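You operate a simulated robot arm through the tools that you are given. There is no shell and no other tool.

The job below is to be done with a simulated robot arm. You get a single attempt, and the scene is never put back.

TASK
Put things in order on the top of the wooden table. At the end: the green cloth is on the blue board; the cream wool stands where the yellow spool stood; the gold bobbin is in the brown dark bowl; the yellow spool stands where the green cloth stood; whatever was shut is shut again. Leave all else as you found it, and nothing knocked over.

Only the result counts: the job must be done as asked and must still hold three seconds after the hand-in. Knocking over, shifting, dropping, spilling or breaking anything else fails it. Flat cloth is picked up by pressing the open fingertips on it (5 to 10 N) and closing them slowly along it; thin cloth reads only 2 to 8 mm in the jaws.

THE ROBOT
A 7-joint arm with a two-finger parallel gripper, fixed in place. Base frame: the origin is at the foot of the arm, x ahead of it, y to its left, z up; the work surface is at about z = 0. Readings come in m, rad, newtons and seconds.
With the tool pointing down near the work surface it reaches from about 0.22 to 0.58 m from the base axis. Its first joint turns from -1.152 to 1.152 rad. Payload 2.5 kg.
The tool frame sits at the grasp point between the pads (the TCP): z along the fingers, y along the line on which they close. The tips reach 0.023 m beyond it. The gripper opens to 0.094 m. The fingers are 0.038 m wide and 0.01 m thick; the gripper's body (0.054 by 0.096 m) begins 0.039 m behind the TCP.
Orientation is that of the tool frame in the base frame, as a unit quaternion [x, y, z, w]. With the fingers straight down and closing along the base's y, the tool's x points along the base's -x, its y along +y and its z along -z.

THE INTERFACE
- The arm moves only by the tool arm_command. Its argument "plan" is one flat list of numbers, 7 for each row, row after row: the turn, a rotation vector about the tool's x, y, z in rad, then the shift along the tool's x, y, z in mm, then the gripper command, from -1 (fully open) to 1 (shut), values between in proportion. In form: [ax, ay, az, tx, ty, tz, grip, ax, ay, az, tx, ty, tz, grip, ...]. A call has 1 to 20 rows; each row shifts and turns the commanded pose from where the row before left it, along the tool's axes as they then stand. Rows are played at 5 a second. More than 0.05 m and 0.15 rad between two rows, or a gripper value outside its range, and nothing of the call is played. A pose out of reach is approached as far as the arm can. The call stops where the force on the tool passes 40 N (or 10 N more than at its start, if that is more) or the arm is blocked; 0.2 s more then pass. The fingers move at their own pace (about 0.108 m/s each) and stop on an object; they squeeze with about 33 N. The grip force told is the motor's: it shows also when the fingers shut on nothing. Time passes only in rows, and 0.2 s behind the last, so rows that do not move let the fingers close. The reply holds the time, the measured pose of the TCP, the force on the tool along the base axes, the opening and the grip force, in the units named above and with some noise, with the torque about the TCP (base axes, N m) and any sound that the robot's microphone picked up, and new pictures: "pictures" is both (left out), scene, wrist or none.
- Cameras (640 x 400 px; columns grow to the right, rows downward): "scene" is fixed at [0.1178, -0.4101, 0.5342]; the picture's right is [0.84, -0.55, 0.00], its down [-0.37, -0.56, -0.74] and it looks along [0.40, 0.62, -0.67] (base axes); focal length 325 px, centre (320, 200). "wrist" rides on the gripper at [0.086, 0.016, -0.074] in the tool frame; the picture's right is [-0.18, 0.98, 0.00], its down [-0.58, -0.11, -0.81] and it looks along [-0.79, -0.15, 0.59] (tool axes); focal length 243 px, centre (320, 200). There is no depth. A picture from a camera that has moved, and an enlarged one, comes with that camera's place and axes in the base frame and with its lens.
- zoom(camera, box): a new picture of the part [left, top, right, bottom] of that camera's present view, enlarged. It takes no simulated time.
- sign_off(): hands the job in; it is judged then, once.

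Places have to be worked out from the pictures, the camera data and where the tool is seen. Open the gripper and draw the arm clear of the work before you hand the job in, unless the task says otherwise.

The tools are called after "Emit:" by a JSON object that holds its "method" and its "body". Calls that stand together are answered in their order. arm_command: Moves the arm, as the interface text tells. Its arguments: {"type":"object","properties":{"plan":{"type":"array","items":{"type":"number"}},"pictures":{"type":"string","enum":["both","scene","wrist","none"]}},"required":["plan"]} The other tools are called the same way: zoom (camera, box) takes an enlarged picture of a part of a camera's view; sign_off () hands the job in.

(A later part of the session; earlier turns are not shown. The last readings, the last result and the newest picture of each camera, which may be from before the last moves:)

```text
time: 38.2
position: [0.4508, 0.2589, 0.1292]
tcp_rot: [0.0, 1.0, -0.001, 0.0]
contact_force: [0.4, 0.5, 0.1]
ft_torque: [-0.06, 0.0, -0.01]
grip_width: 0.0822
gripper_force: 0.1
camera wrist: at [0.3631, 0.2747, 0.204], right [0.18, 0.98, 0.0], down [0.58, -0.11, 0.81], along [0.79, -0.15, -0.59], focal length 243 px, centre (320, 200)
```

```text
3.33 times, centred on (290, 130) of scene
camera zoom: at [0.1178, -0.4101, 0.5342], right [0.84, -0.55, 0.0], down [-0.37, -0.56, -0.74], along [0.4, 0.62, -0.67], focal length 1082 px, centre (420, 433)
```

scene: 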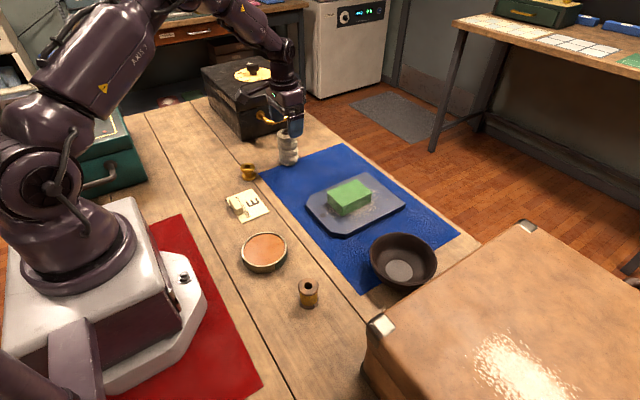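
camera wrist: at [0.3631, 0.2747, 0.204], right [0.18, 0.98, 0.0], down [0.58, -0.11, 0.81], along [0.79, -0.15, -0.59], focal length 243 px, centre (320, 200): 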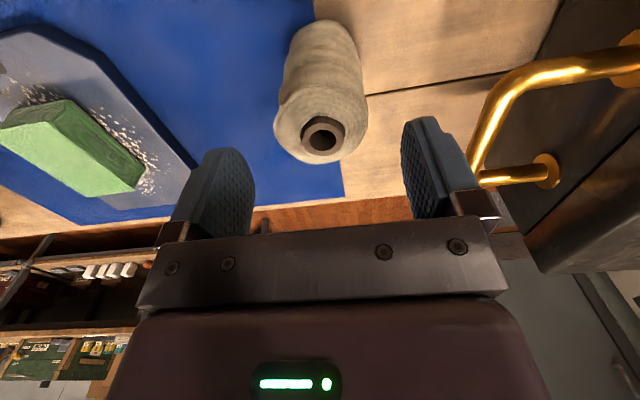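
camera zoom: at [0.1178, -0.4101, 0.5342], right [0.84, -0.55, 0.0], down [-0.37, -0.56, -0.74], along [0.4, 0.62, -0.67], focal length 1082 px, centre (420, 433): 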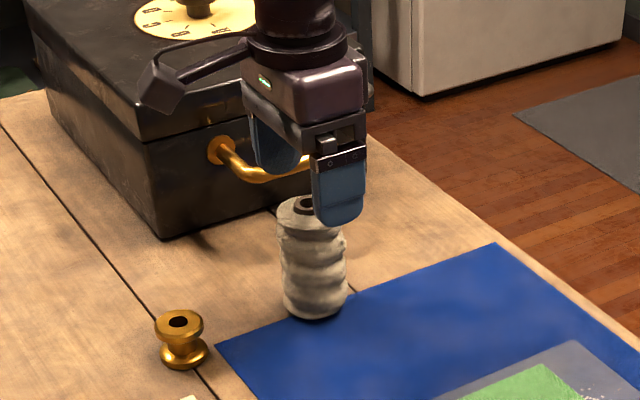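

The wool's top is centred between the fingers to within a few mm, about 4 mm ahead in x. I nudge +3 mm in x and go down to about z 0.066 around it.

Emit:
{"method": "arm_command", "body": {"plan": [0, 0, 0, -3, 0.5, 0, -0.75, 0, 0, 0, 0, 0, 20, -0.75, 0, 0, 0, 0, 0, 20, -0.75, 0, 0, 0, 0, 0, 15, -0.75, 0, 0, 0, 0, 0, 8, -0.75, 0, 0, 0, 0, 0, 0, -0.75], "pictures": "both"}}

Emit:
{"method": "zoom", "body": {"camera": "scene", "box": [220, 70, 360, 190]}}

```text
time: 39.6
position: [0.4522, 0.2579, 0.0653]
tcp_rot: [-0.001, 1.0, -0.001, 0.001]
contact_force: [-0.5, 0.5, 0.0]
ft_torque: [-0.01, -0.01, 0.04]
grip_width: 0.082
gripper_force: 0.1
camera wrist: at [0.3661, 0.2743, 0.1393], right [0.18, 0.98, 0.0], down [0.58, -0.11, 0.81], along [0.79, -0.15, -0.59], focal length 243 px, centre (320, 200)
```

scene: 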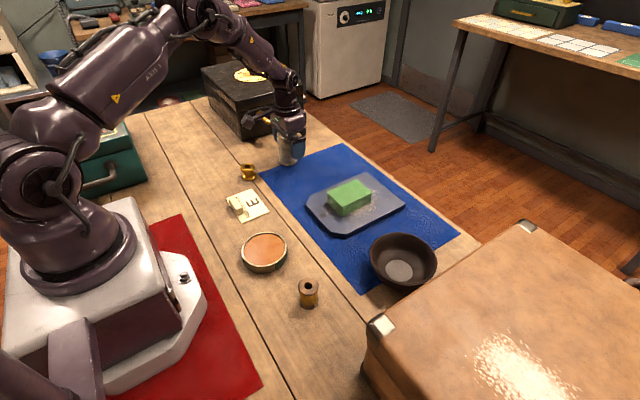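
wrist: 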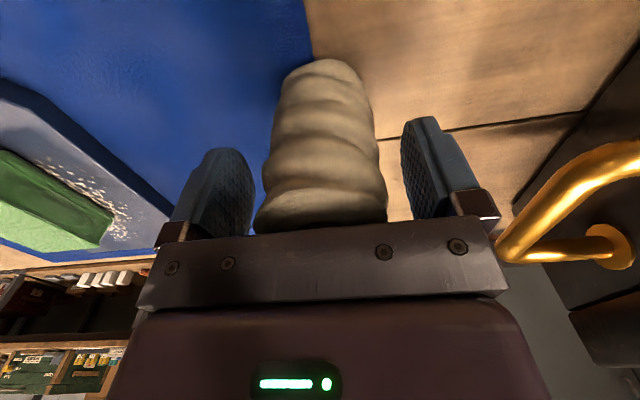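

```text
3.33 times, centred on (290, 130) of scene
camera zoom: at [0.1178, -0.4101, 0.5342], right [0.84, -0.55, 0.0], down [-0.37, -0.56, -0.74], along [0.4, 0.62, -0.67], focal length 1082 px, centre (420, 433)
```

zoom: 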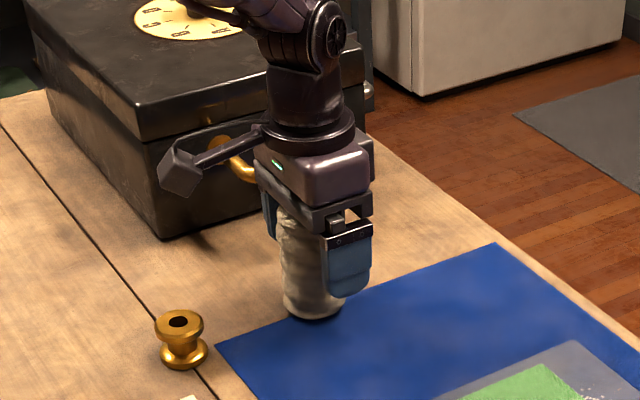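

The wool stands centred between the fingers. I close on it slowly.

Emit:
{"method": "arm_command", "body": {"plan": [0, 0, 0, 0, 0, 0, -0.4, 0, 0, 0, 0, 0, 0, -0.2, 0, 0, 0, 0, 0, 0, 0.2, 0, 0, 0, 0, 0, 0, 1, 0, 0, 0, 0, 0, 0, 1], "pictures": "wrist"}}

```text
time: 40.8
position: [0.4519, 0.2584, 0.0652]
tcp_rot: [0.0, 1.0, 0.001, 0.0]
contact_force: [0.5, 0.1, -0.4]
ft_torque: [0.02, -0.01, -0.01]
grip_width: 0.0467
gripper_force: 32.9
camera wrist: at [0.3661, 0.2744, 0.1396], right [0.18, 0.98, 0.0], down [0.58, -0.11, 0.81], along [0.79, -0.15, -0.59], focal length 243 px, centre (320, 200)
```

wrist: 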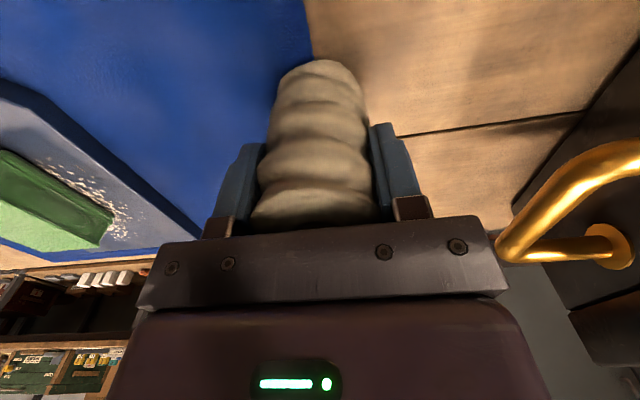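

The wool is gripped at 47 mm, with its axis on the TCP and its base on the table at TCP z 0.065. I lift it, carry it to above the spool's old place (0.227, 0.338), and turn the wrist away from the toolbox.

Emit:
{"method": "arm_command", "body": {"plan": [0, 0, 0, 0, 0, -10, 1, 0, 0, 0, 0, 0, -30, 1, 0, 0, 0, 0, 0, -40, 1, 0, 0, 0, 0, 0, -35, 1, 0, 0, 0, 0, 0, 0, 1], "pictures": "scene"}}

Emit:
{"method": "arm_command", "body": {"plan": [0, 0, 0, 32.1, 11.4, 0, 1, 0, 0, 0, 32.1, 11.4, 0, 1, 0, 0, 0, 32.1, 11.4, 0, 1, 0, 0, 0, 32.1, 11.4, 0, 1, 0, 0, 0, 32.1, 11.4, 0, 1, 0, 0, 0, 32.1, 11.4, 0, 1, 0, 0, 0, 32.1, 11.4, 0, 1, 0, 0, -0.15, 0, 0, 0, 1, 0, 0, -0.15, 0, 0, 0, 1, 0, 0, -0.15, 0, 0, 0, 1, 0, 0, -0.15, 0, 0, 0, 1, 0, 0, 0, 0, 0, 0, 1, 0, 0, 0, 0, 0, 0, 1], "pictures": "both"}}

```text
time: 42.0
position: [0.4514, 0.2607, 0.18]
tcp_rot: [-0.001, 1.0, -0.001, 0.0]
contact_force: [-0.7, 0.5, -0.5]
ft_torque: [-0.04, -0.04, -0.02]
grip_width: 0.0469
gripper_force: 32.2
```

scene: 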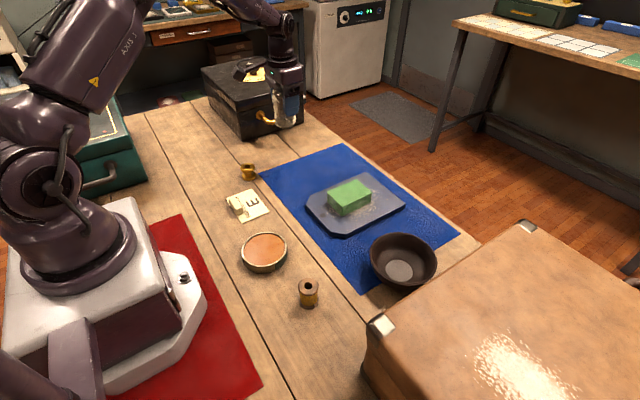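

```text
time: 44.8
position: [0.2292, 0.3379, 0.1826]
tcp_rot: [-0.296, 0.955, 0.0, -0.001]
contact_force: [-0.5, -0.6, -0.4]
ft_torque: [0.01, 0.01, 0.0]
grip_width: 0.0469
gripper_force: 33.2
camera wrist: at [0.1487, 0.3029, 0.2559], right [-0.4, 0.91, 0.0], down [0.54, 0.24, 0.81], along [0.74, 0.33, -0.59], focal length 243 px, centre (320, 200)
```

scene: 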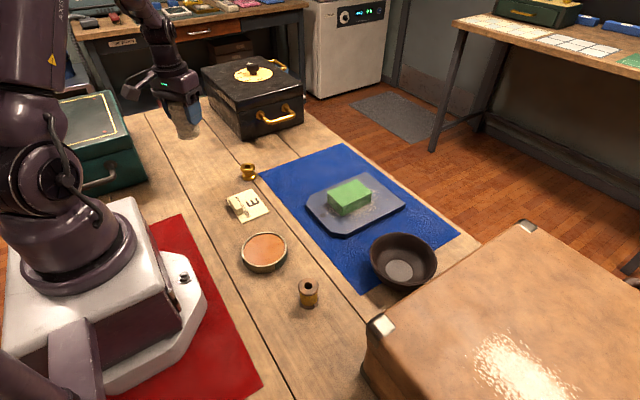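
wrist: 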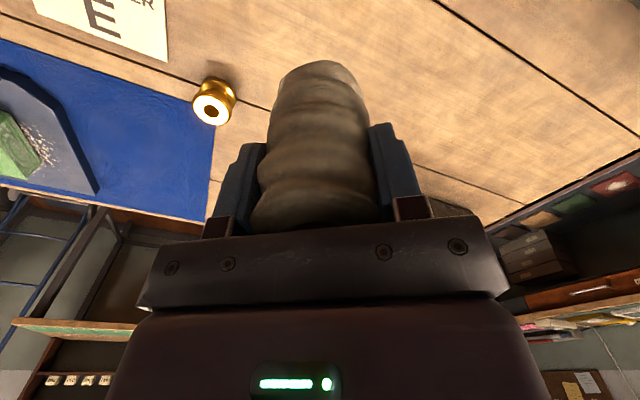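

The wool is above the old spool place. I lower it to a few millimetres over the table.

Emit:
{"method": "arm_command", "body": {"plan": [0, 0, 0, 1.5, 0, 40, 1, 0, 0, 0, 0, 0, 40, 1, 0, 0, 0, 0, 0, 22, 1, 0, 0, 0, 0, 0, 8, 1, 0, 0, 0, 0, 0, 0, 1], "pictures": "both"}}

Emit:
{"method": "zoom", "body": {"camera": "scene", "box": [130, 80, 270, 200]}}

```text
time: 46.0
position: [0.2272, 0.3368, 0.0693]
tcp_rot: [-0.296, 0.955, 0.0, 0.0]
contact_force: [-0.6, -0.1, -0.8]
ft_torque: [0.02, 0.01, 0.01]
grip_width: 0.047
gripper_force: 32.9
camera wrist: at [0.1464, 0.301, 0.1432], right [-0.4, 0.91, 0.0], down [0.54, 0.24, 0.81], along [0.74, 0.33, -0.59], focal length 243 px, centre (320, 200)
```

scene: 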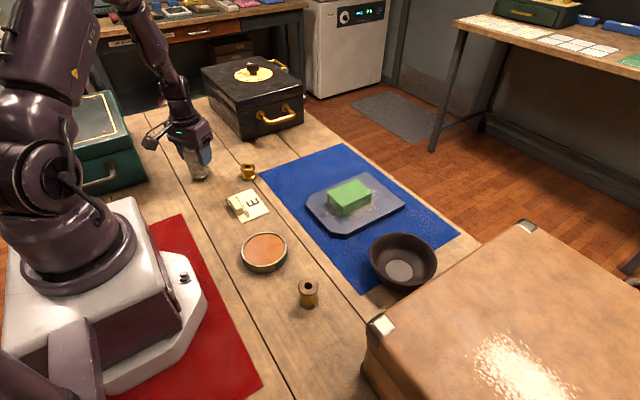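
wrist: 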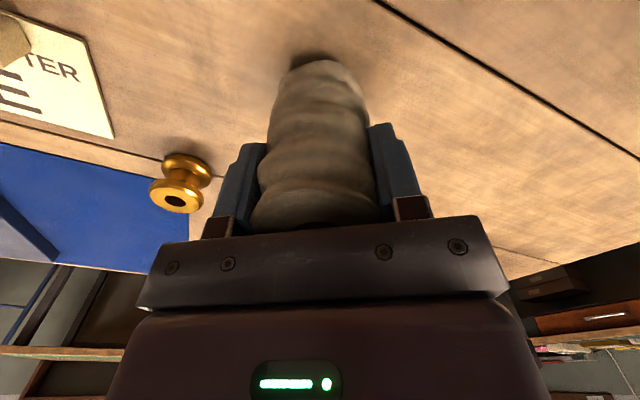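

```text
3.33 times, centred on (200, 140) of scene
camera zoom: at [0.1178, -0.4101, 0.5342], right [0.84, -0.55, 0.0], down [-0.37, -0.56, -0.74], along [0.4, 0.62, -0.67], focal length 1082 px, centre (720, 400)
```

zoom: 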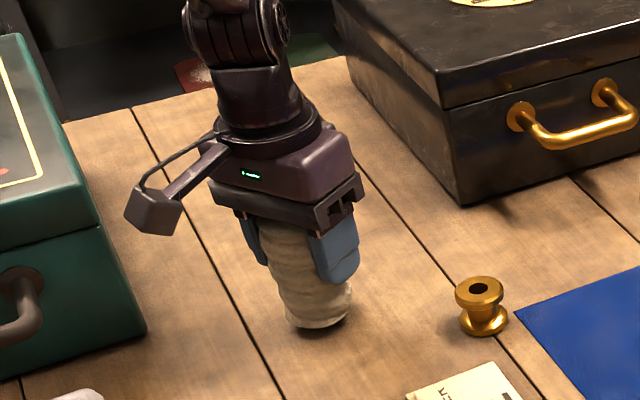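

On reviewing the readings, the spool really stood where the TCP was before my 5 mm back-shift, at about (0.231, 0.3425). So I move the wool forward about 6 mm while it is still clear of the table, then go down in small steps.

Emit:
{"method": "arm_command", "body": {"plan": [0, 0, 0, -6.4, 0.5, 0, 1, 0, 0, 0, 0, 0, 2, 1, 0, 0, 0, 0, 0, 1, 1, 0, 0, 0, 0, 0, 0, 1], "pictures": "none"}}

```text
time: 47.0
position: [0.2335, 0.3413, 0.0668]
tcp_rot: [-0.296, 0.955, 0.0, 0.001]
contact_force: [-0.2, 0.1, 0.2]
ft_torque: [0.03, -0.01, 0.0]
grip_width: 0.0469
gripper_force: 32.9
```

No contact at about 0.067. I go down one more millimetre at a time.

Emit:
{"method": "arm_command", "body": {"plan": [0, 0, 0, 0, 0, 1, 1, 0, 0, 0, 0, 0, 0, 1], "pictures": "none"}}

```text
time: 47.6
position: [0.2324, 0.3402, 0.0665]
tcp_rot: [-0.296, 0.955, 0.0, 0.0]
contact_force: [-0.5, -0.3, -0.1]
ft_torque: [-0.01, 0.04, -0.01]
grip_width: 0.0468
gripper_force: 32.7
```

Still free at 0.0665, so I take another millimetre.

Emit:
{"method": "arm_command", "body": {"plan": [0, 0, 0, 0, 0, 1, 1, 0, 0, 0, 0, 0, 0, 1], "pictures": "none"}}

```text
time: 48.2
position: [0.2335, 0.3415, 0.0654]
tcp_rot: [-0.295, 0.955, 0.0, -0.001]
contact_force: [0.9, -0.8, -0.3]
ft_torque: [0.01, -0.03, -0.02]
grip_width: 0.0469
gripper_force: 33.0
```

Still free at 0.0654. I take a further 0.7 mm step.

Emit:
{"method": "arm_command", "body": {"plan": [0, 0, 0, 0, 0, 0.7, 1, 0, 0, 0, 0, 0, 0, 1], "pictures": "scene"}}

Emit:
{"method": "zoom", "body": {"camera": "scene", "box": [160, 130, 240, 190]}}

```text
time: 48.8
position: [0.2331, 0.3419, 0.0651]
tcp_rot: [-0.296, 0.955, 0.0, 0.0]
contact_force: [-0.5, -0.2, -0.2]
ft_torque: [-0.02, 0.02, 0.03]
grip_width: 0.0468
gripper_force: 32.9
```

scene: 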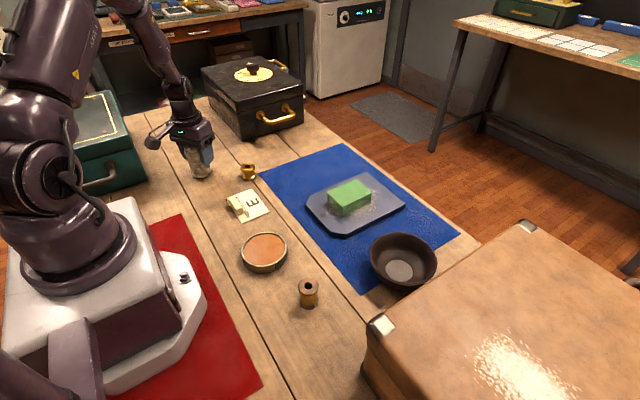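

```text
6.67 times, centred on (200, 160) of scene
camera zoom: at [0.1178, -0.4101, 0.5342], right [0.84, -0.55, 0.0], down [-0.37, -0.56, -0.74], along [0.4, 0.62, -0.67], focal length 2165 px, centre (1120, 467)
```

zoom: 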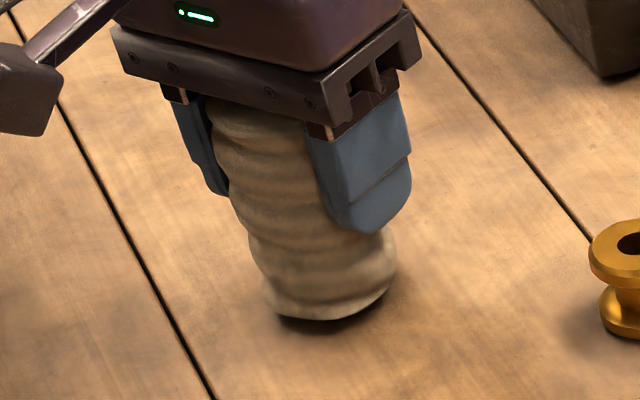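

A thin shadow gap is still visible, which fits the wool having stood partly on the mat's edge before. I keep going down in 0.8 mm steps.

Emit:
{"method": "arm_command", "body": {"plan": [0, 0, 0, 0, 0, 0.8, 1, 0, 0, 0, 0, 0, 0, 1, 0, 0, 0, 0, 0, 0, 1], "pictures": "none"}}

```text
time: 49.6
position: [0.2325, 0.3409, 0.066]
tcp_rot: [-0.297, 0.955, 0.0, 0.001]
contact_force: [1.1, -0.7, 5.4]
ft_torque: [0.02, 0.07, -0.03]
grip_width: 0.0472
gripper_force: 33.3
```

The base touches with 5.4 N. I open the fingers evenly and rise straight up.

Emit:
{"method": "arm_command", "body": {"plan": [0, 0, 0, 0, 0, 0, -0.1, 0, 0, 0, 0, 0, 0, -0.5, 0, 0, 0, 0, 0, 0, -0.8, 0, 0, 0, 0, 0, -20, -0.8, 0, 0, 0, 0, 0, -40, -0.8, 0, 0, 0, 0, 0, -45, -0.8, 0, 0, 0, 0, 0, 0, -0.8], "pictures": "both"}}

Emit:
{"method": "zoom", "body": {"camera": "scene", "box": [130, 80, 290, 200]}}

```text
time: 51.2
position: [0.2323, 0.3407, 0.1687]
tcp_rot: [-0.295, 0.955, 0.0, 0.0]
contact_force: [0.2, 0.3, -0.2]
ft_torque: [0.02, -0.01, -0.01]
grip_width: 0.0843
gripper_force: 0.1
camera wrist: at [0.1515, 0.3048, 0.2434], right [-0.4, 0.91, 0.0], down [0.54, 0.24, 0.81], along [0.74, 0.33, -0.59], focal length 243 px, centre (320, 200)
```

scene: 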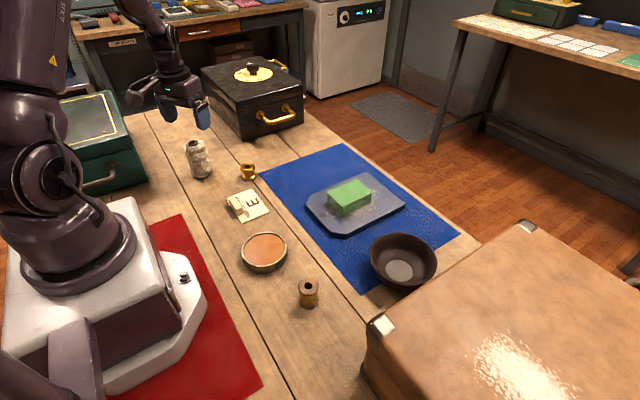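
wrist: 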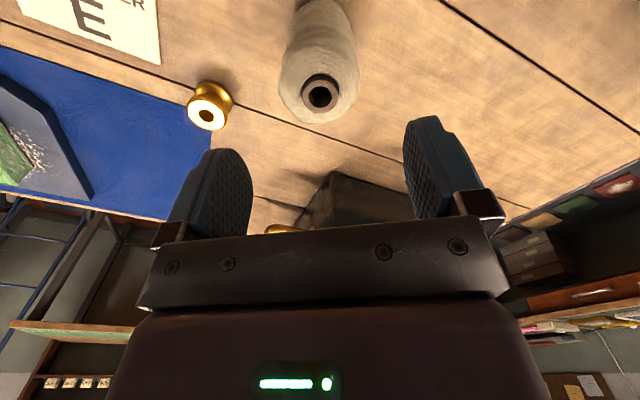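

```text
3.33 times, centred on (210, 140) of scene
camera zoom: at [0.1178, -0.4101, 0.5342], right [0.84, -0.55, 0.0], down [-0.37, -0.56, -0.74], along [0.4, 0.62, -0.67], focal length 1082 px, centre (687, 400)
```

zoom: 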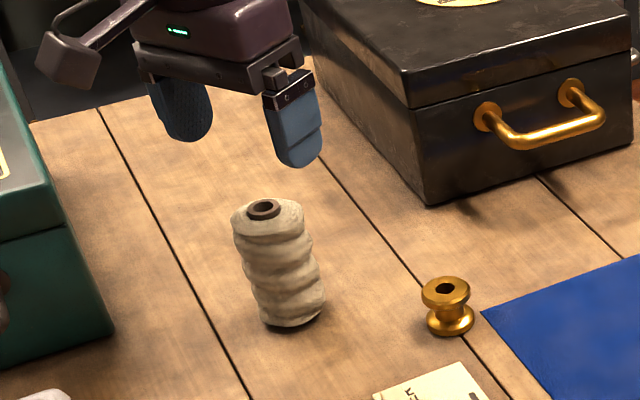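

The wool stands on the spool's old place. I check its uprightness in a closer view, and the bobbin, before going on.

Emit:
{"method": "zoom", "body": {"camera": "scene", "box": [170, 130, 270, 190]}}

Emit:
{"method": "zoom", "body": {"camera": "wrist", "box": [160, 0, 400, 150]}}

```text
6.40 times, centred on (220, 160) of scene
camera zoom: at [0.1178, -0.4101, 0.5342], right [0.84, -0.55, 0.0], down [-0.37, -0.56, -0.74], along [0.4, 0.62, -0.67], focal length 2078 px, centre (960, 456)
```

zoom: 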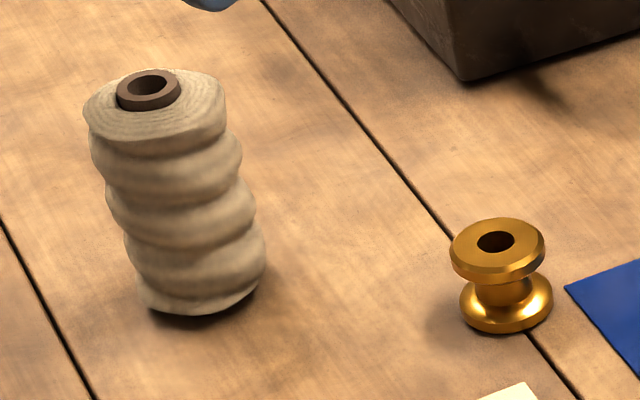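

```text
2.67 times, centred on (280, 75) of wrist
camera zoom: at [0.1515, 0.3048, 0.2434], right [-0.4, 0.91, 0.0], down [0.54, 0.24, 0.81], along [0.74, 0.33, -0.59], focal length 647 px, centre (427, 533)
```

zoom: 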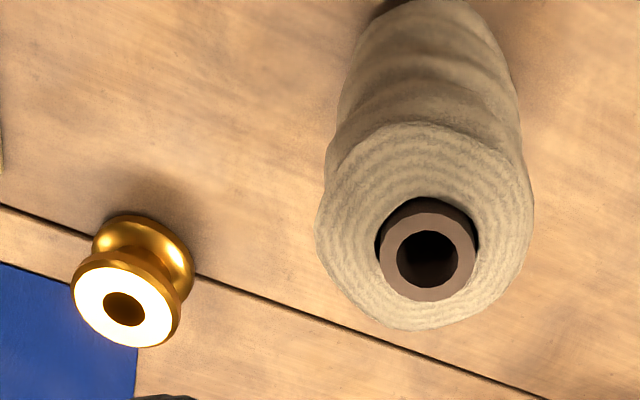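

The wool is upright. The bobbin's top works out at (0.3315, 0.2615). I move over it, keeping the turned wrist so the camera boom stays clear of the wool.

Emit:
{"method": "arm_command", "body": {"plan": [0, 0, 0, -12.4, -40.5, 0, -0.8, 0, 0, 0, -12.4, -40.5, 0, -0.8, 0, 0, 0, -12.4, -40.5, 0, -0.8, 0, 0, 0, 0, 0, 30, -0.8, 0, 0, 0, 0, 0, 30, -0.8, 0, 0, 0, 0, 0, 0, -0.8, 0, 0, 0, 0, 0, 0, -0.8], "pictures": "both"}}

```text
time: 52.8
position: [0.3323, 0.2638, 0.1075]
tcp_rot: [-0.295, 0.955, -0.001, 0.0]
contact_force: [-0.6, -0.4, 0.1]
ft_torque: [0.01, 0.03, -0.04]
grip_width: 0.0844
gripper_force: 0.1
camera wrist: at [0.2521, 0.2289, 0.1822], right [-0.4, 0.91, 0.0], down [0.54, 0.24, 0.81], along [0.74, 0.33, -0.59], focal length 243 px, centre (320, 200)
```

scene: 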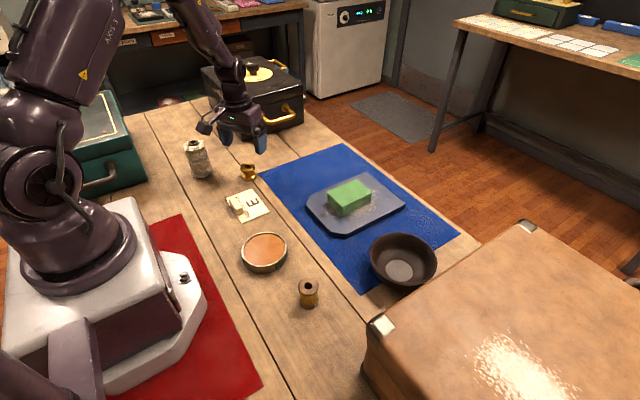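
wrist: 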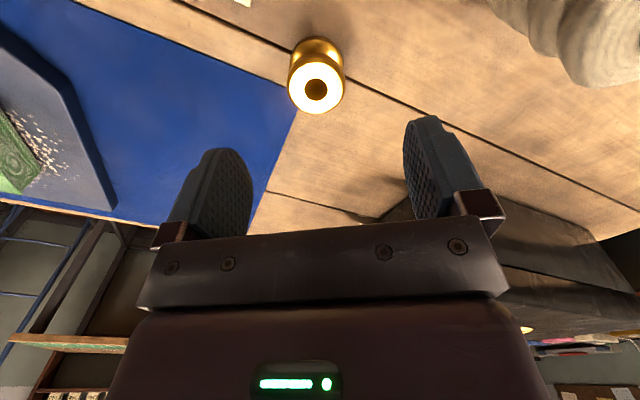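

The bobbin is about 2.5 mm nearer the camera and 2.5 mm to the left of the TCP. I correct that and go down with the fingers open around it.

Emit:
{"method": "arm_command", "body": {"plan": [0, 0, 0, 2.5, -2.5, 0, -0.8, 0, 0, 0, 0, 0, 30, -0.8, 0, 0, 0, 0, 0, 28, -0.8, 0, 0, 0, 0, 0, 12, -0.8, 0, 0, 0, 0, 0, 6, -0.8, 0, 0, 0, 0, 0, 0, -0.8], "pictures": "both"}}

```text
time: 54.2
position: [0.3308, 0.2585, 0.0334]
tcp_rot: [-0.295, 0.956, 0.0, 0.0]
contact_force: [0.4, 1.1, -0.1]
ft_torque: [0.01, 0.03, -0.02]
grip_width: 0.0849
gripper_force: 0.1
camera wrist: at [0.2495, 0.2232, 0.108], right [-0.4, 0.91, 0.0], down [0.54, 0.24, 0.81], along [0.74, 0.33, -0.59], focal length 243 px, centre (320, 200)
```

scene: 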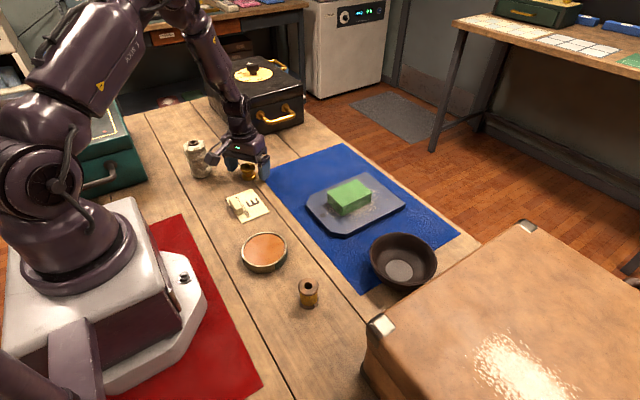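
wrist: 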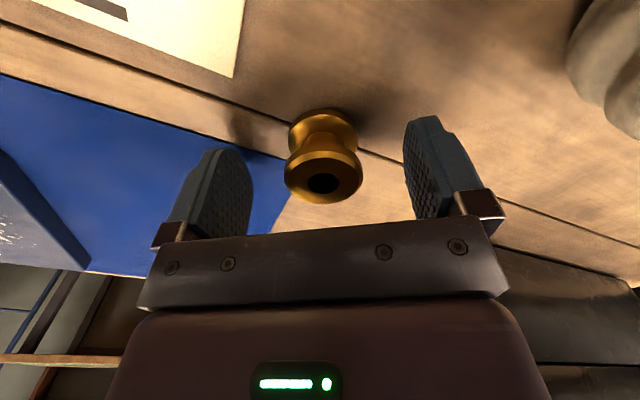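

The bobbin is well centred. I hold it a little higher, with the TCP at about 0.036, so the tips stay clear of the bowl's wall later, and close on the upper flange.

Emit:
{"method": "arm_command", "body": {"plan": [0, 0, 0, -1, 0, -2.5, -0.8, 0, 0, 0, 0, 0, 0, -0.3, 0, 0, 0, 0, 0, 0, 0, 0, 0, 0, 0, 0, 0, 0.5, 0, 0, 0, 0, 0, 0, 1, 0, 0, 0, 0, 0, 0, 1], "pictures": "both"}}

Emit:
{"method": "zoom", "body": {"camera": "wrist", "box": [220, 60, 420, 240]}}

```text
time: 55.6
position: [0.3318, 0.2585, 0.037]
tcp_rot: [-0.295, 0.955, 0.0, 0.001]
contact_force: [-0.1, 0.4, 1.9]
ft_torque: [0.07, -0.03, 0.01]
grip_width: 0.0396
gripper_force: 33.1
camera wrist: at [0.2507, 0.2242, 0.1106], right [-0.4, 0.91, 0.0], down [0.54, 0.24, 0.81], along [0.74, 0.33, -0.59], focal length 243 px, centre (320, 200)
```

scene: 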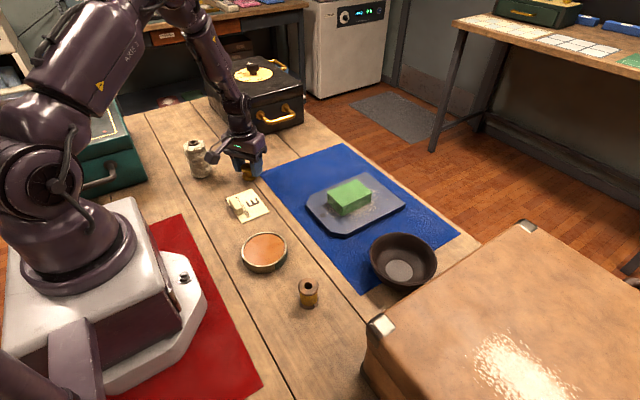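
wrist: 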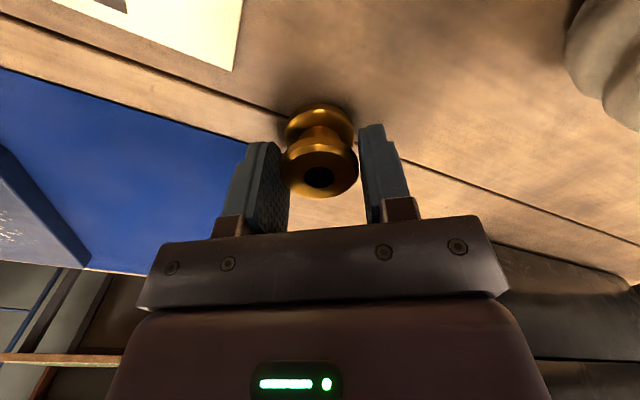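

```text
2.22 times, centred on (320, 150) of wrist
camera zoom: at [0.2507, 0.2242, 0.1106], right [-0.4, 0.91, 0.0], down [0.54, 0.24, 0.81], along [0.74, 0.33, -0.59], focal length 539 px, centre (320, 311)
```

zoom: 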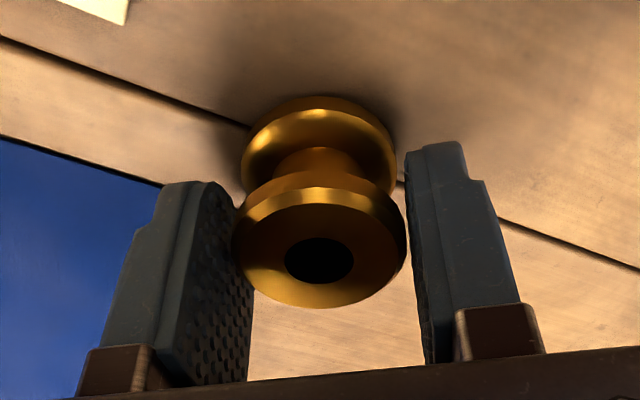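

The bobbin is held at 39.6 mm. I lift it, turn the wrist back to straight and carry it over to above the bowl.

Emit:
{"method": "arm_command", "body": {"plan": [0, 0, 0, 0, 0, -15, 1, 0, 0, 0, 0, 0, -40, 1, 0, 0, 0, 0, 0, -45, 1, 0, 0, 0, 0, 0, -45, 1, 0, 0, 0, 0, 0, 0, 1], "pictures": "both"}}

```text
time: 56.8
position: [0.3335, 0.2581, 0.1808]
tcp_rot: [-0.295, 0.955, 0.0, 0.0]
contact_force: [-0.8, 0.3, -0.1]
ft_torque: [-0.02, 0.03, -0.01]
grip_width: 0.0395
gripper_force: 32.9
camera wrist: at [0.2523, 0.2228, 0.2548], right [-0.4, 0.92, 0.0], down [0.54, 0.24, 0.81], along [0.74, 0.33, -0.59], focal length 243 px, centre (320, 200)
```

scene: 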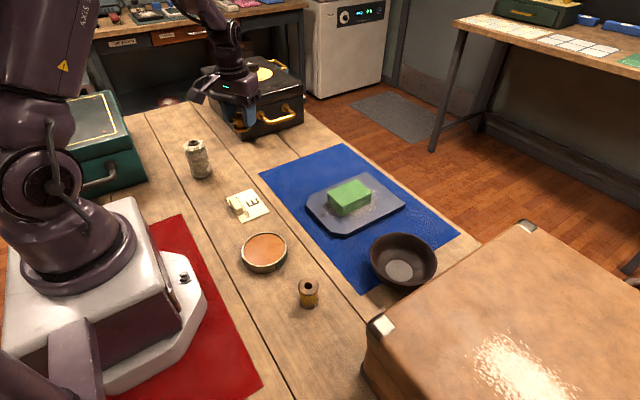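
wrist: 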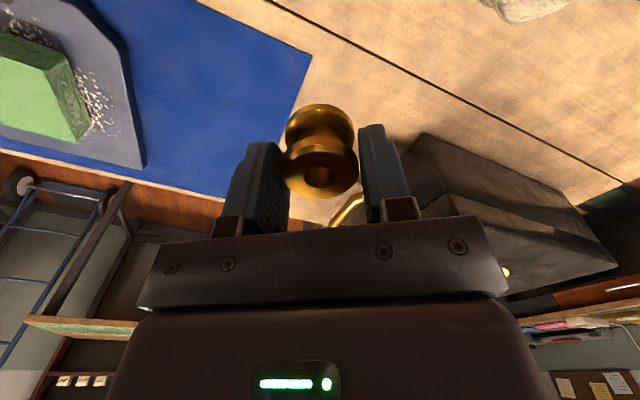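

The bobbin hangs straight in the fingers. I turn the wrist back and carry it over to above the bowl at z 0.18.

Emit:
{"method": "arm_command", "body": {"plan": [0, 0, 0.15, 0, 0, 0, 1, 0, 0, 0.15, 0, 0, 0, 1, 0, 0, 0.15, 0, 0, 0, 1, 0, 0, 0.15, 0, 0, 0, 1, 0, 0, 0, -11.6, -43.8, 0, 1, 0, 0, 0, -11.6, -43.8, 0, 1, 0, 0, 0, -11.6, -43.8, 0, 1, 0, 0, 0, -11.6, -43.8, 0, 1, 0, 0, 0, -11.6, -43.8, 0, 1, 0, 0, 0, -11.6, -43.8, 0, 1, 0, 0, 0, -11.6, -43.8, 0, 1, 0, 0, 0, -11.6, -43.8, 0, 1, 0, 0, 0, -11.6, -43.8, 0, 1, 0, 0, 0, -11.6, -43.8, 0, 1, 0, 0, 0, 0, 0, 0, 1, 0, 0, 0, 0, 0, 0, 1], "pictures": "both"}}

Emit:
{"method": "zoom", "body": {"camera": "scene", "box": [320, 170, 480, 300]}}

```text
time: 60.2
position: [0.4461, -0.1762, 0.178]
tcp_rot: [-0.001, 1.0, 0.0, -0.001]
contact_force: [0.9, -0.4, -1.3]
ft_torque: [0.04, -0.03, -0.01]
grip_width: 0.0397
gripper_force: 33.8
camera wrist: at [0.3589, -0.1608, 0.2531], right [0.18, 0.98, 0.0], down [0.58, -0.11, 0.81], along [0.79, -0.15, -0.59], focal length 243 px, centre (320, 200)
```

scene: 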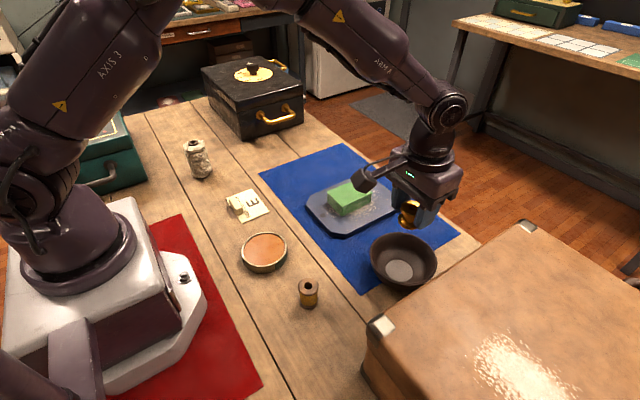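
wrist: 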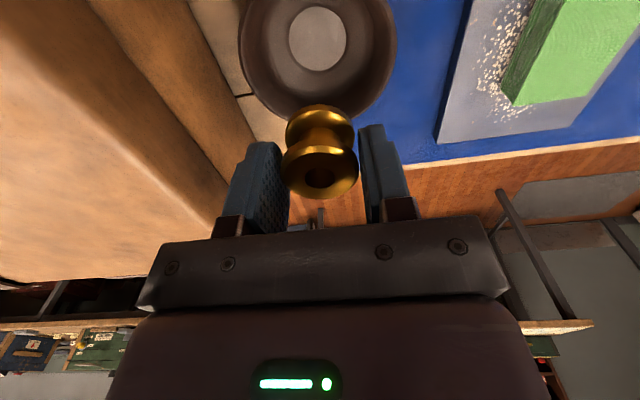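

```text
3.08 times, centred on (400, 235) of scene
camera zoom: at [0.1178, -0.4101, 0.5342], right [0.84, -0.55, 0.0], down [-0.37, -0.56, -0.74], along [0.4, 0.62, -0.67], focal length 999 px, centre (74, 92)
```

zoom: 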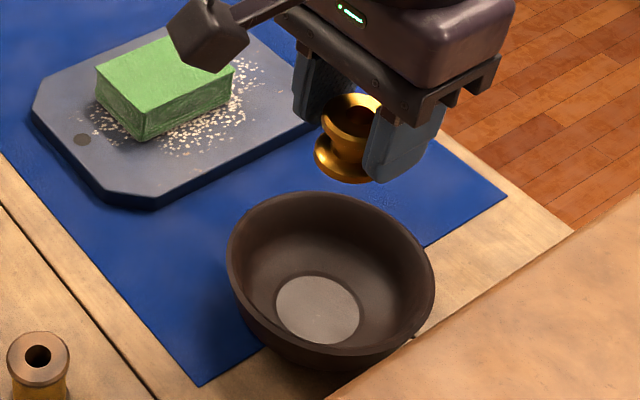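

The bowl's floor disc is nearly straight below: the bowl centre is about (0.449, −0.178). I shift by 2–3 mm and lower until the bobbin is just above the bowl's floor.

Emit:
{"method": "arm_command", "body": {"plan": [0, 0, 0, -2.7, -1.8, 0, 1, 0, 0, 0, 0, 0, 40, 1, 0, 0, 0, 0, 0, 35, 1, 0, 0, 0, 0, 0, 20, 1, 0, 0, 0, 0, 0, 0, 1], "pictures": "both"}}

Emit:
{"method": "zoom", "body": {"camera": "scene", "box": [340, 190, 460, 300]}}

```text
time: 61.4
position: [0.4502, -0.18, 0.0844]
tcp_rot: [-0.001, 1.0, 0.001, 0.0]
contact_force: [0.5, -0.7, -1.0]
ft_torque: [-0.03, 0.01, 0.02]
grip_width: 0.0396
gripper_force: 33.2
camera wrist: at [0.3626, -0.163, 0.1594], right [0.18, 0.98, 0.0], down [0.58, -0.11, 0.81], along [0.79, -0.15, -0.59], focal length 243 px, centre (320, 200)
```

scene: 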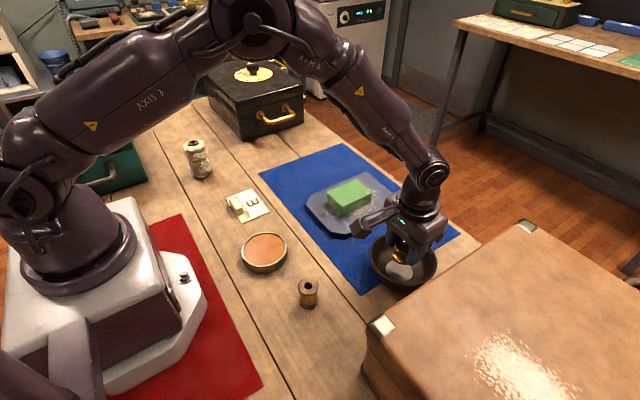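
wrist: 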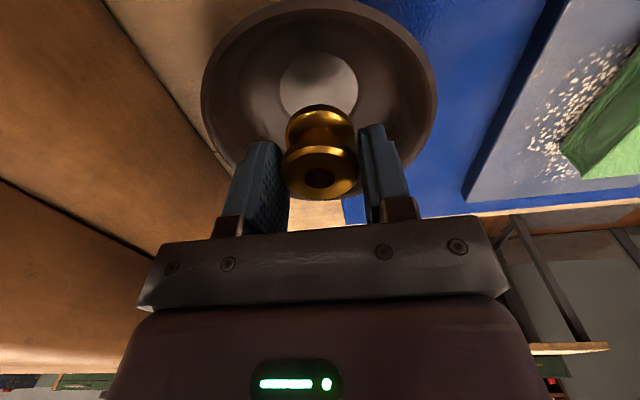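

```text
3.64 times, centred on (400, 245) of scene
camera zoom: at [0.1178, -0.4101, 0.5342], right [0.84, -0.55, 0.0], down [-0.37, -0.56, -0.74], along [0.4, 0.62, -0.67], focal length 1181 px, centre (29, 36)
```

zoom: 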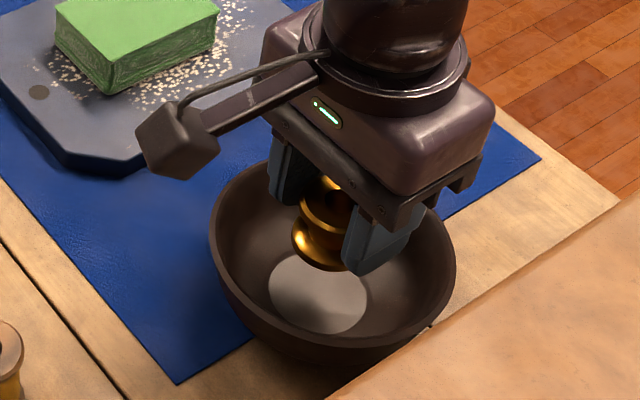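

The bobbin is centred over the bowl floor. I go down slowly with small steps to feel the floor.

Emit:
{"method": "arm_command", "body": {"plan": [0, 0, 0, 0, 0, 12, 1, 0, 0, 0, 0, 0, 10, 1, 0, 0, 0, 0, 0, 6, 1, 0, 0, 0, 0, 0, 3, 1, 0, 0, 0, 0, 0, 0, 1], "pictures": "wrist"}}

Emit:
{"method": "zoom", "body": {"camera": "scene", "box": [340, 190, 460, 300]}}

```text
time: 62.6
position: [0.4499, -0.1809, 0.0531]
tcp_rot: [-0.001, 1.0, 0.001, 0.001]
contact_force: [0.7, -0.3, -0.5]
ft_torque: [0.03, -0.01, -0.03]
grip_width: 0.0396
gripper_force: 32.8
camera wrist: at [0.364, -0.1644, 0.1288], right [0.18, 0.98, 0.0], down [0.58, -0.11, 0.81], along [0.79, -0.15, -0.59], focal length 243 px, centre (320, 200)
```

wrist: 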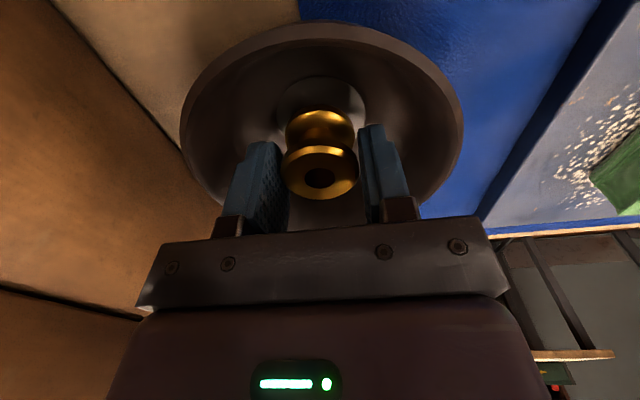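

```text
3.64 times, centred on (400, 245) of scene
camera zoom: at [0.1178, -0.4101, 0.5342], right [0.84, -0.55, 0.0], down [-0.37, -0.56, -0.74], along [0.4, 0.62, -0.67], focal length 1181 px, centre (29, 36)
```

zoom: 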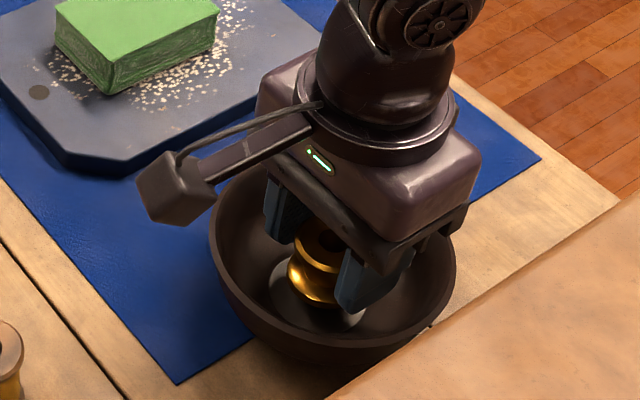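

The bobbin is inside the bowl with the fingers clear of its wall. I go on in 1–2 mm steps until it touches.

Emit:
{"method": "arm_command", "body": {"plan": [0, 0, 0, 0, 0, 1.5, 1, 0, 0, 0, 0, 0, 1.5, 1, 0, 0, 0, 0, 0, 0, 1], "pictures": "none"}}

```text
time: 63.4
position: [0.4506, -0.1814, 0.0511]
tcp_rot: [0.0, 1.0, 0.0, 0.001]
contact_force: [-0.9, -0.6, -1.2]
ft_torque: [-0.01, -0.02, -0.03]
grip_width: 0.0394
gripper_force: 33.0
```

No contact yet at about 0.050, so I continue with single-millimetre steps.

Emit:
{"method": "arm_command", "body": {"plan": [0, 0, 0, 0, 0, 1, 1, 0, 0, 0, 0, 0, 1, 1, 0, 0, 0, 0, 0, 0, 1], "pictures": "none"}}

```text
time: 64.2
position: [0.4523, -0.1803, 0.0505]
tcp_rot: [0.0, 1.0, 0.001, 0.0]
contact_force: [0.2, -0.3, -0.9]
ft_torque: [-0.01, 0.0, 0.0]
grip_width: 0.0396
gripper_force: 33.2
```

Still no contact, and the reading is about 0.049–0.050. I take two more 1 mm steps.

Emit:
{"method": "arm_command", "body": {"plan": [0, 0, 0, 0, 0, 1, 1, 0, 0, 0, 0, 0, 1, 1, 0, 0, 0, 0, 0, 0, 1], "pictures": "none"}}

```text
time: 65.0
position: [0.4524, -0.1801, 0.047]
tcp_rot: [-0.001, 1.0, 0.0, 0.0]
contact_force: [-0.3, -0.7, -0.8]
ft_torque: [0.03, 0.01, -0.05]
grip_width: 0.0395
gripper_force: 33.0
```

Still free at 0.047. I look at the scene close up while stepping one more millimetre.

Emit:
{"method": "arm_command", "body": {"plan": [0, 0, 0, 0, 0, 1, 1, 0, 0, 0, 0, 0, 0, 1], "pictures": "wrist"}}

Emit:
{"method": "zoom", "body": {"camera": "scene", "box": [370, 220, 450, 290]}}

```text
time: 65.6
position: [0.4497, -0.18, 0.0476]
tcp_rot: [0.0, 1.0, 0.001, 0.0]
contact_force: [-0.3, -0.2, -0.2]
ft_torque: [0.02, 0.0, -0.04]
grip_width: 0.0395
gripper_force: 32.7
camera wrist: at [0.3641, -0.1641, 0.1219], right [0.18, 0.98, 0.0], down [0.58, -0.11, 0.81], along [0.79, -0.15, -0.59], focal length 243 px, centre (320, 200)
```

wrist: 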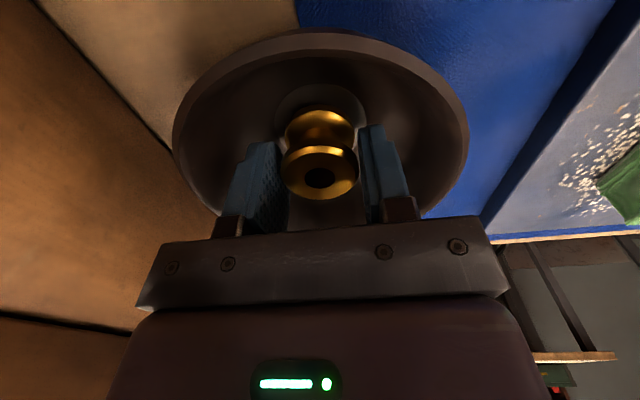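

```text
5.71 times, centred on (410, 255) of scene
camera zoom: at [0.1178, -0.4101, 0.5342], right [0.84, -0.55, 0.0], down [-0.37, -0.56, -0.74], along [0.4, 0.62, -0.67], focal length 1856 px, centre (-194, -114)
```

zoom: 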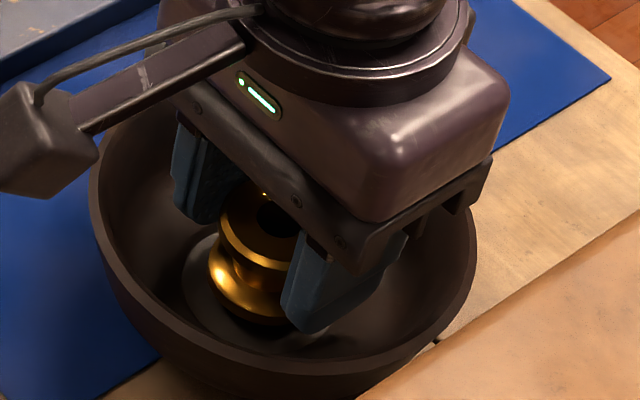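

The fingers have room in the bowl and the bobbin is a few millimetres over the floor. I go down further in 1 mm steps.

Emit:
{"method": "arm_command", "body": {"plan": [0, 0, 0, 0, 0, 1, 1, 0, 0, 0, 0, 0, 1, 1, 0, 0, 0, 0, 0, 0, 1], "pictures": "none"}}

```text
time: 66.4
position: [0.4512, -0.1799, 0.0457]
tcp_rot: [0.0, 1.0, 0.0, 0.001]
contact_force: [-0.3, -0.3, 0.0]
ft_torque: [-0.02, 0.0, -0.03]
grip_width: 0.0394
gripper_force: 33.2
```

Still no contact at 0.0457. I take one more millimetre.

Emit:
{"method": "arm_command", "body": {"plan": [0, 0, 0, 0, 0, 1, 1, 0, 0, 0, 0, 0, 0, 1], "pictures": "none"}}

```text
time: 67.0
position: [0.4526, -0.1806, 0.0433]
tcp_rot: [-0.001, 1.0, 0.0, 0.0]
contact_force: [-0.4, -0.2, -0.3]
ft_torque: [-0.01, -0.04, 0.0]
grip_width: 0.0395
gripper_force: 32.9
```

Still free at about 0.044. I step another millimetre.

Emit:
{"method": "arm_command", "body": {"plan": [0, 0, 0, 0, 0, 1, 1, 0, 0, 0, 0, 0, 0, 1], "pictures": "none"}}

```text
time: 67.6
position: [0.451, -0.1808, 0.043]
tcp_rot: [0.0, 1.0, 0.001, 0.001]
contact_force: [-1.5, -0.5, 3.8]
ft_torque: [-0.02, -0.01, 0.02]
grip_width: 0.0395
gripper_force: 32.7
```

Contact reads 3.8 N, so the bobbin stands on the bowl's floor. I open only a few millimetres to about 46 mm, rise straight out and then open fully.

Emit:
{"method": "arm_command", "body": {"plan": [0, 0, 0, 0, 0, 0, 0.1, 0, 0, 0, 0, 0, 0, 0.03, 0, 0, 0, 0, 0, 0, 0.02, 0, 0, 0, 0, 0, -5, 0.02, 0, 0, 0, 0, 0, -12, 0.02, 0, 0, 0, 0, 0, -20, 0.02, 0, 0, 0, 0, 0, -40, 0.02, 0, 0, 0, 0, 0, -45, -0.5, 0, 0, 0, 0, 0, -30, -1, 0, 0, 0, 0, 0, 0, -1], "pictures": "both"}}

Emit:
{"method": "zoom", "body": {"camera": "scene", "box": [340, 210, 460, 300]}}

```text
time: 69.8
position: [0.4501, -0.1811, 0.1936]
tcp_rot: [-0.001, 1.0, 0.0, 0.0]
contact_force: [0.5, 0.0, -0.1]
ft_torque: [-0.02, 0.02, -0.01]
grip_width: 0.0941
gripper_force: 0.0
camera wrist: at [0.3635, -0.165, 0.2688], right [0.18, 0.98, 0.0], down [0.58, -0.11, 0.81], along [0.79, -0.15, -0.59], focal length 243 px, centre (320, 200)
```

scene: 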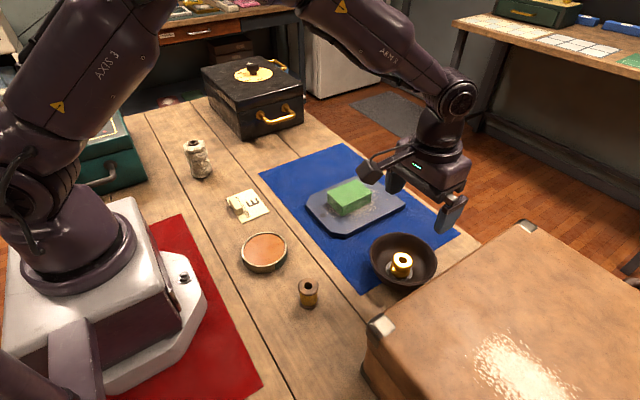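
wrist: 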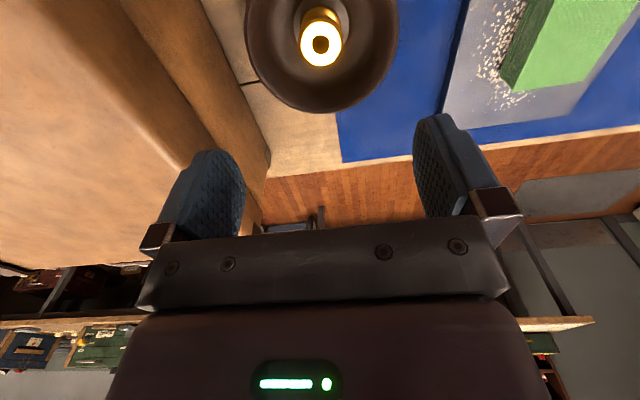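

```text
4.44 times, centred on (400, 255) of scene
camera zoom: at [0.1178, -0.4101, 0.5342], right [0.84, -0.55, 0.0], down [-0.37, -0.56, -0.74], along [0.4, 0.62, -0.67], focal length 1443 px, centre (-36, -44)
```

zoom: 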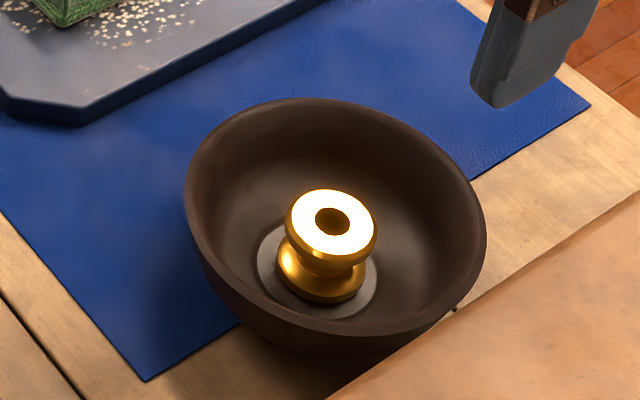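

The bobbin stands upright in the bowl, and the bowl has not moved. I draw the arm back and up to its start pose and check the whole scene.

Emit:
{"method": "arm_command", "body": {"plan": [0, 0, 0, 0, 0, -30, -1, 0, 0, 0, 18.1, 35.5, -2, -1, 0, 0, 0, 18.1, 35.5, -2, -1, 0, 0, 0, 18.1, 35.5, -2, -1, 0, 0, 0, 18.1, 35.5, -2, -1, 0, 0, 0, 18.1, 35.5, -2, -1, 0, 0, 0, 18.1, 35.5, -2, -1, 0, 0, 0, 18.1, 35.5, -2, -1, 0, 0, 0, 18.1, 35.5, -2, -1, 0, 0, 0, 18.1, 35.5, 0, -1, 0, 0, 0, 0, 0, 0, -1, 0, 0, 0, 0, 0, 0, -1], "pictures": "both"}}

Emit:
{"method": "zoom", "body": {"camera": "scene", "box": [170, 110, 330, 210]}}

Emit:
{"method": "zoom", "body": {"camera": "scene", "box": [220, 220, 380, 340]}}

Emit:
{"method": "zoom", "body": {"camera": "scene", "box": [290, 150, 470, 300]}}

```text
time: 72.4
position: [0.287, 0.1393, 0.2416]
tcp_rot: [0.0, 1.0, -0.001, 0.0]
contact_force: [-1.1, -0.7, 0.1]
ft_torque: [-0.05, 0.0, 0.02]
grip_width: 0.094
gripper_force: 0.0
camera wrist: at [0.2, 0.1552, 0.3154], right [0.18, 0.98, 0.0], down [0.58, -0.11, 0.81], along [0.79, -0.15, -0.59], focal length 243 px, centre (320, 200)
```

scene: 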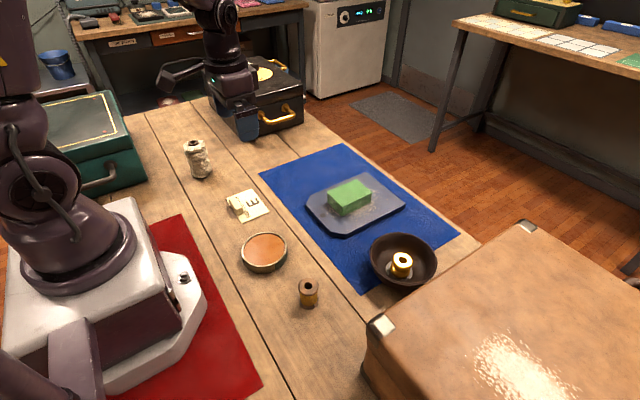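
wrist: 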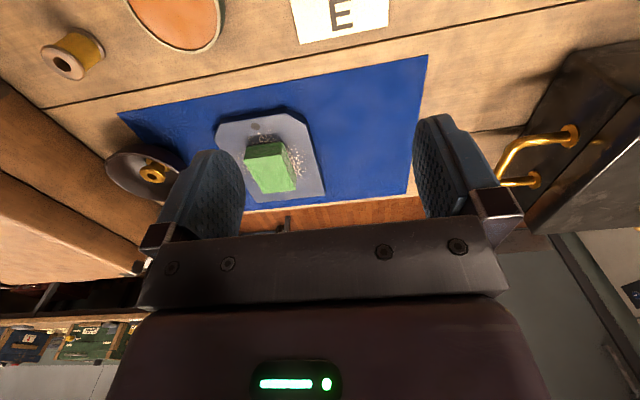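

```text
4.00 times, centred on (250, 160) of scene
camera zoom: at [0.1178, -0.4101, 0.5342], right [0.84, -0.55, 0.0], down [-0.37, -0.56, -0.74], along [0.4, 0.62, -0.67], focal length 1299 px, centre (600, 360)
```

zoom: 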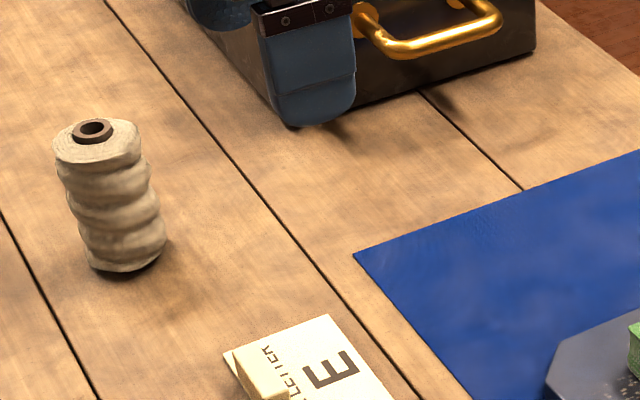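

```text
3.33 times, centred on (300, 280) of scene
camera zoom: at [0.1178, -0.4101, 0.5342], right [0.84, -0.55, 0.0], down [-0.37, -0.56, -0.74], along [0.4, 0.62, -0.67], focal length 1082 px, centre (387, -67)
```

zoom: 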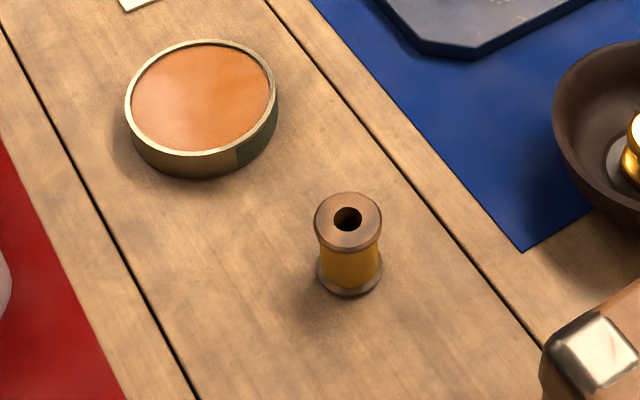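

```text
2.67 times, centred on (380, 225) of scene
camera zoom: at [0.1178, -0.4101, 0.5342], right [0.84, -0.55, 0.0], down [-0.37, -0.56, -0.74], along [0.4, 0.62, -0.67], focal length 866 px, centre (160, 133)
```

zoom: 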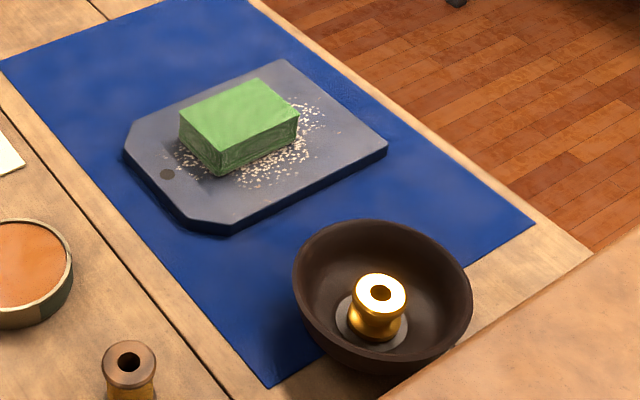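

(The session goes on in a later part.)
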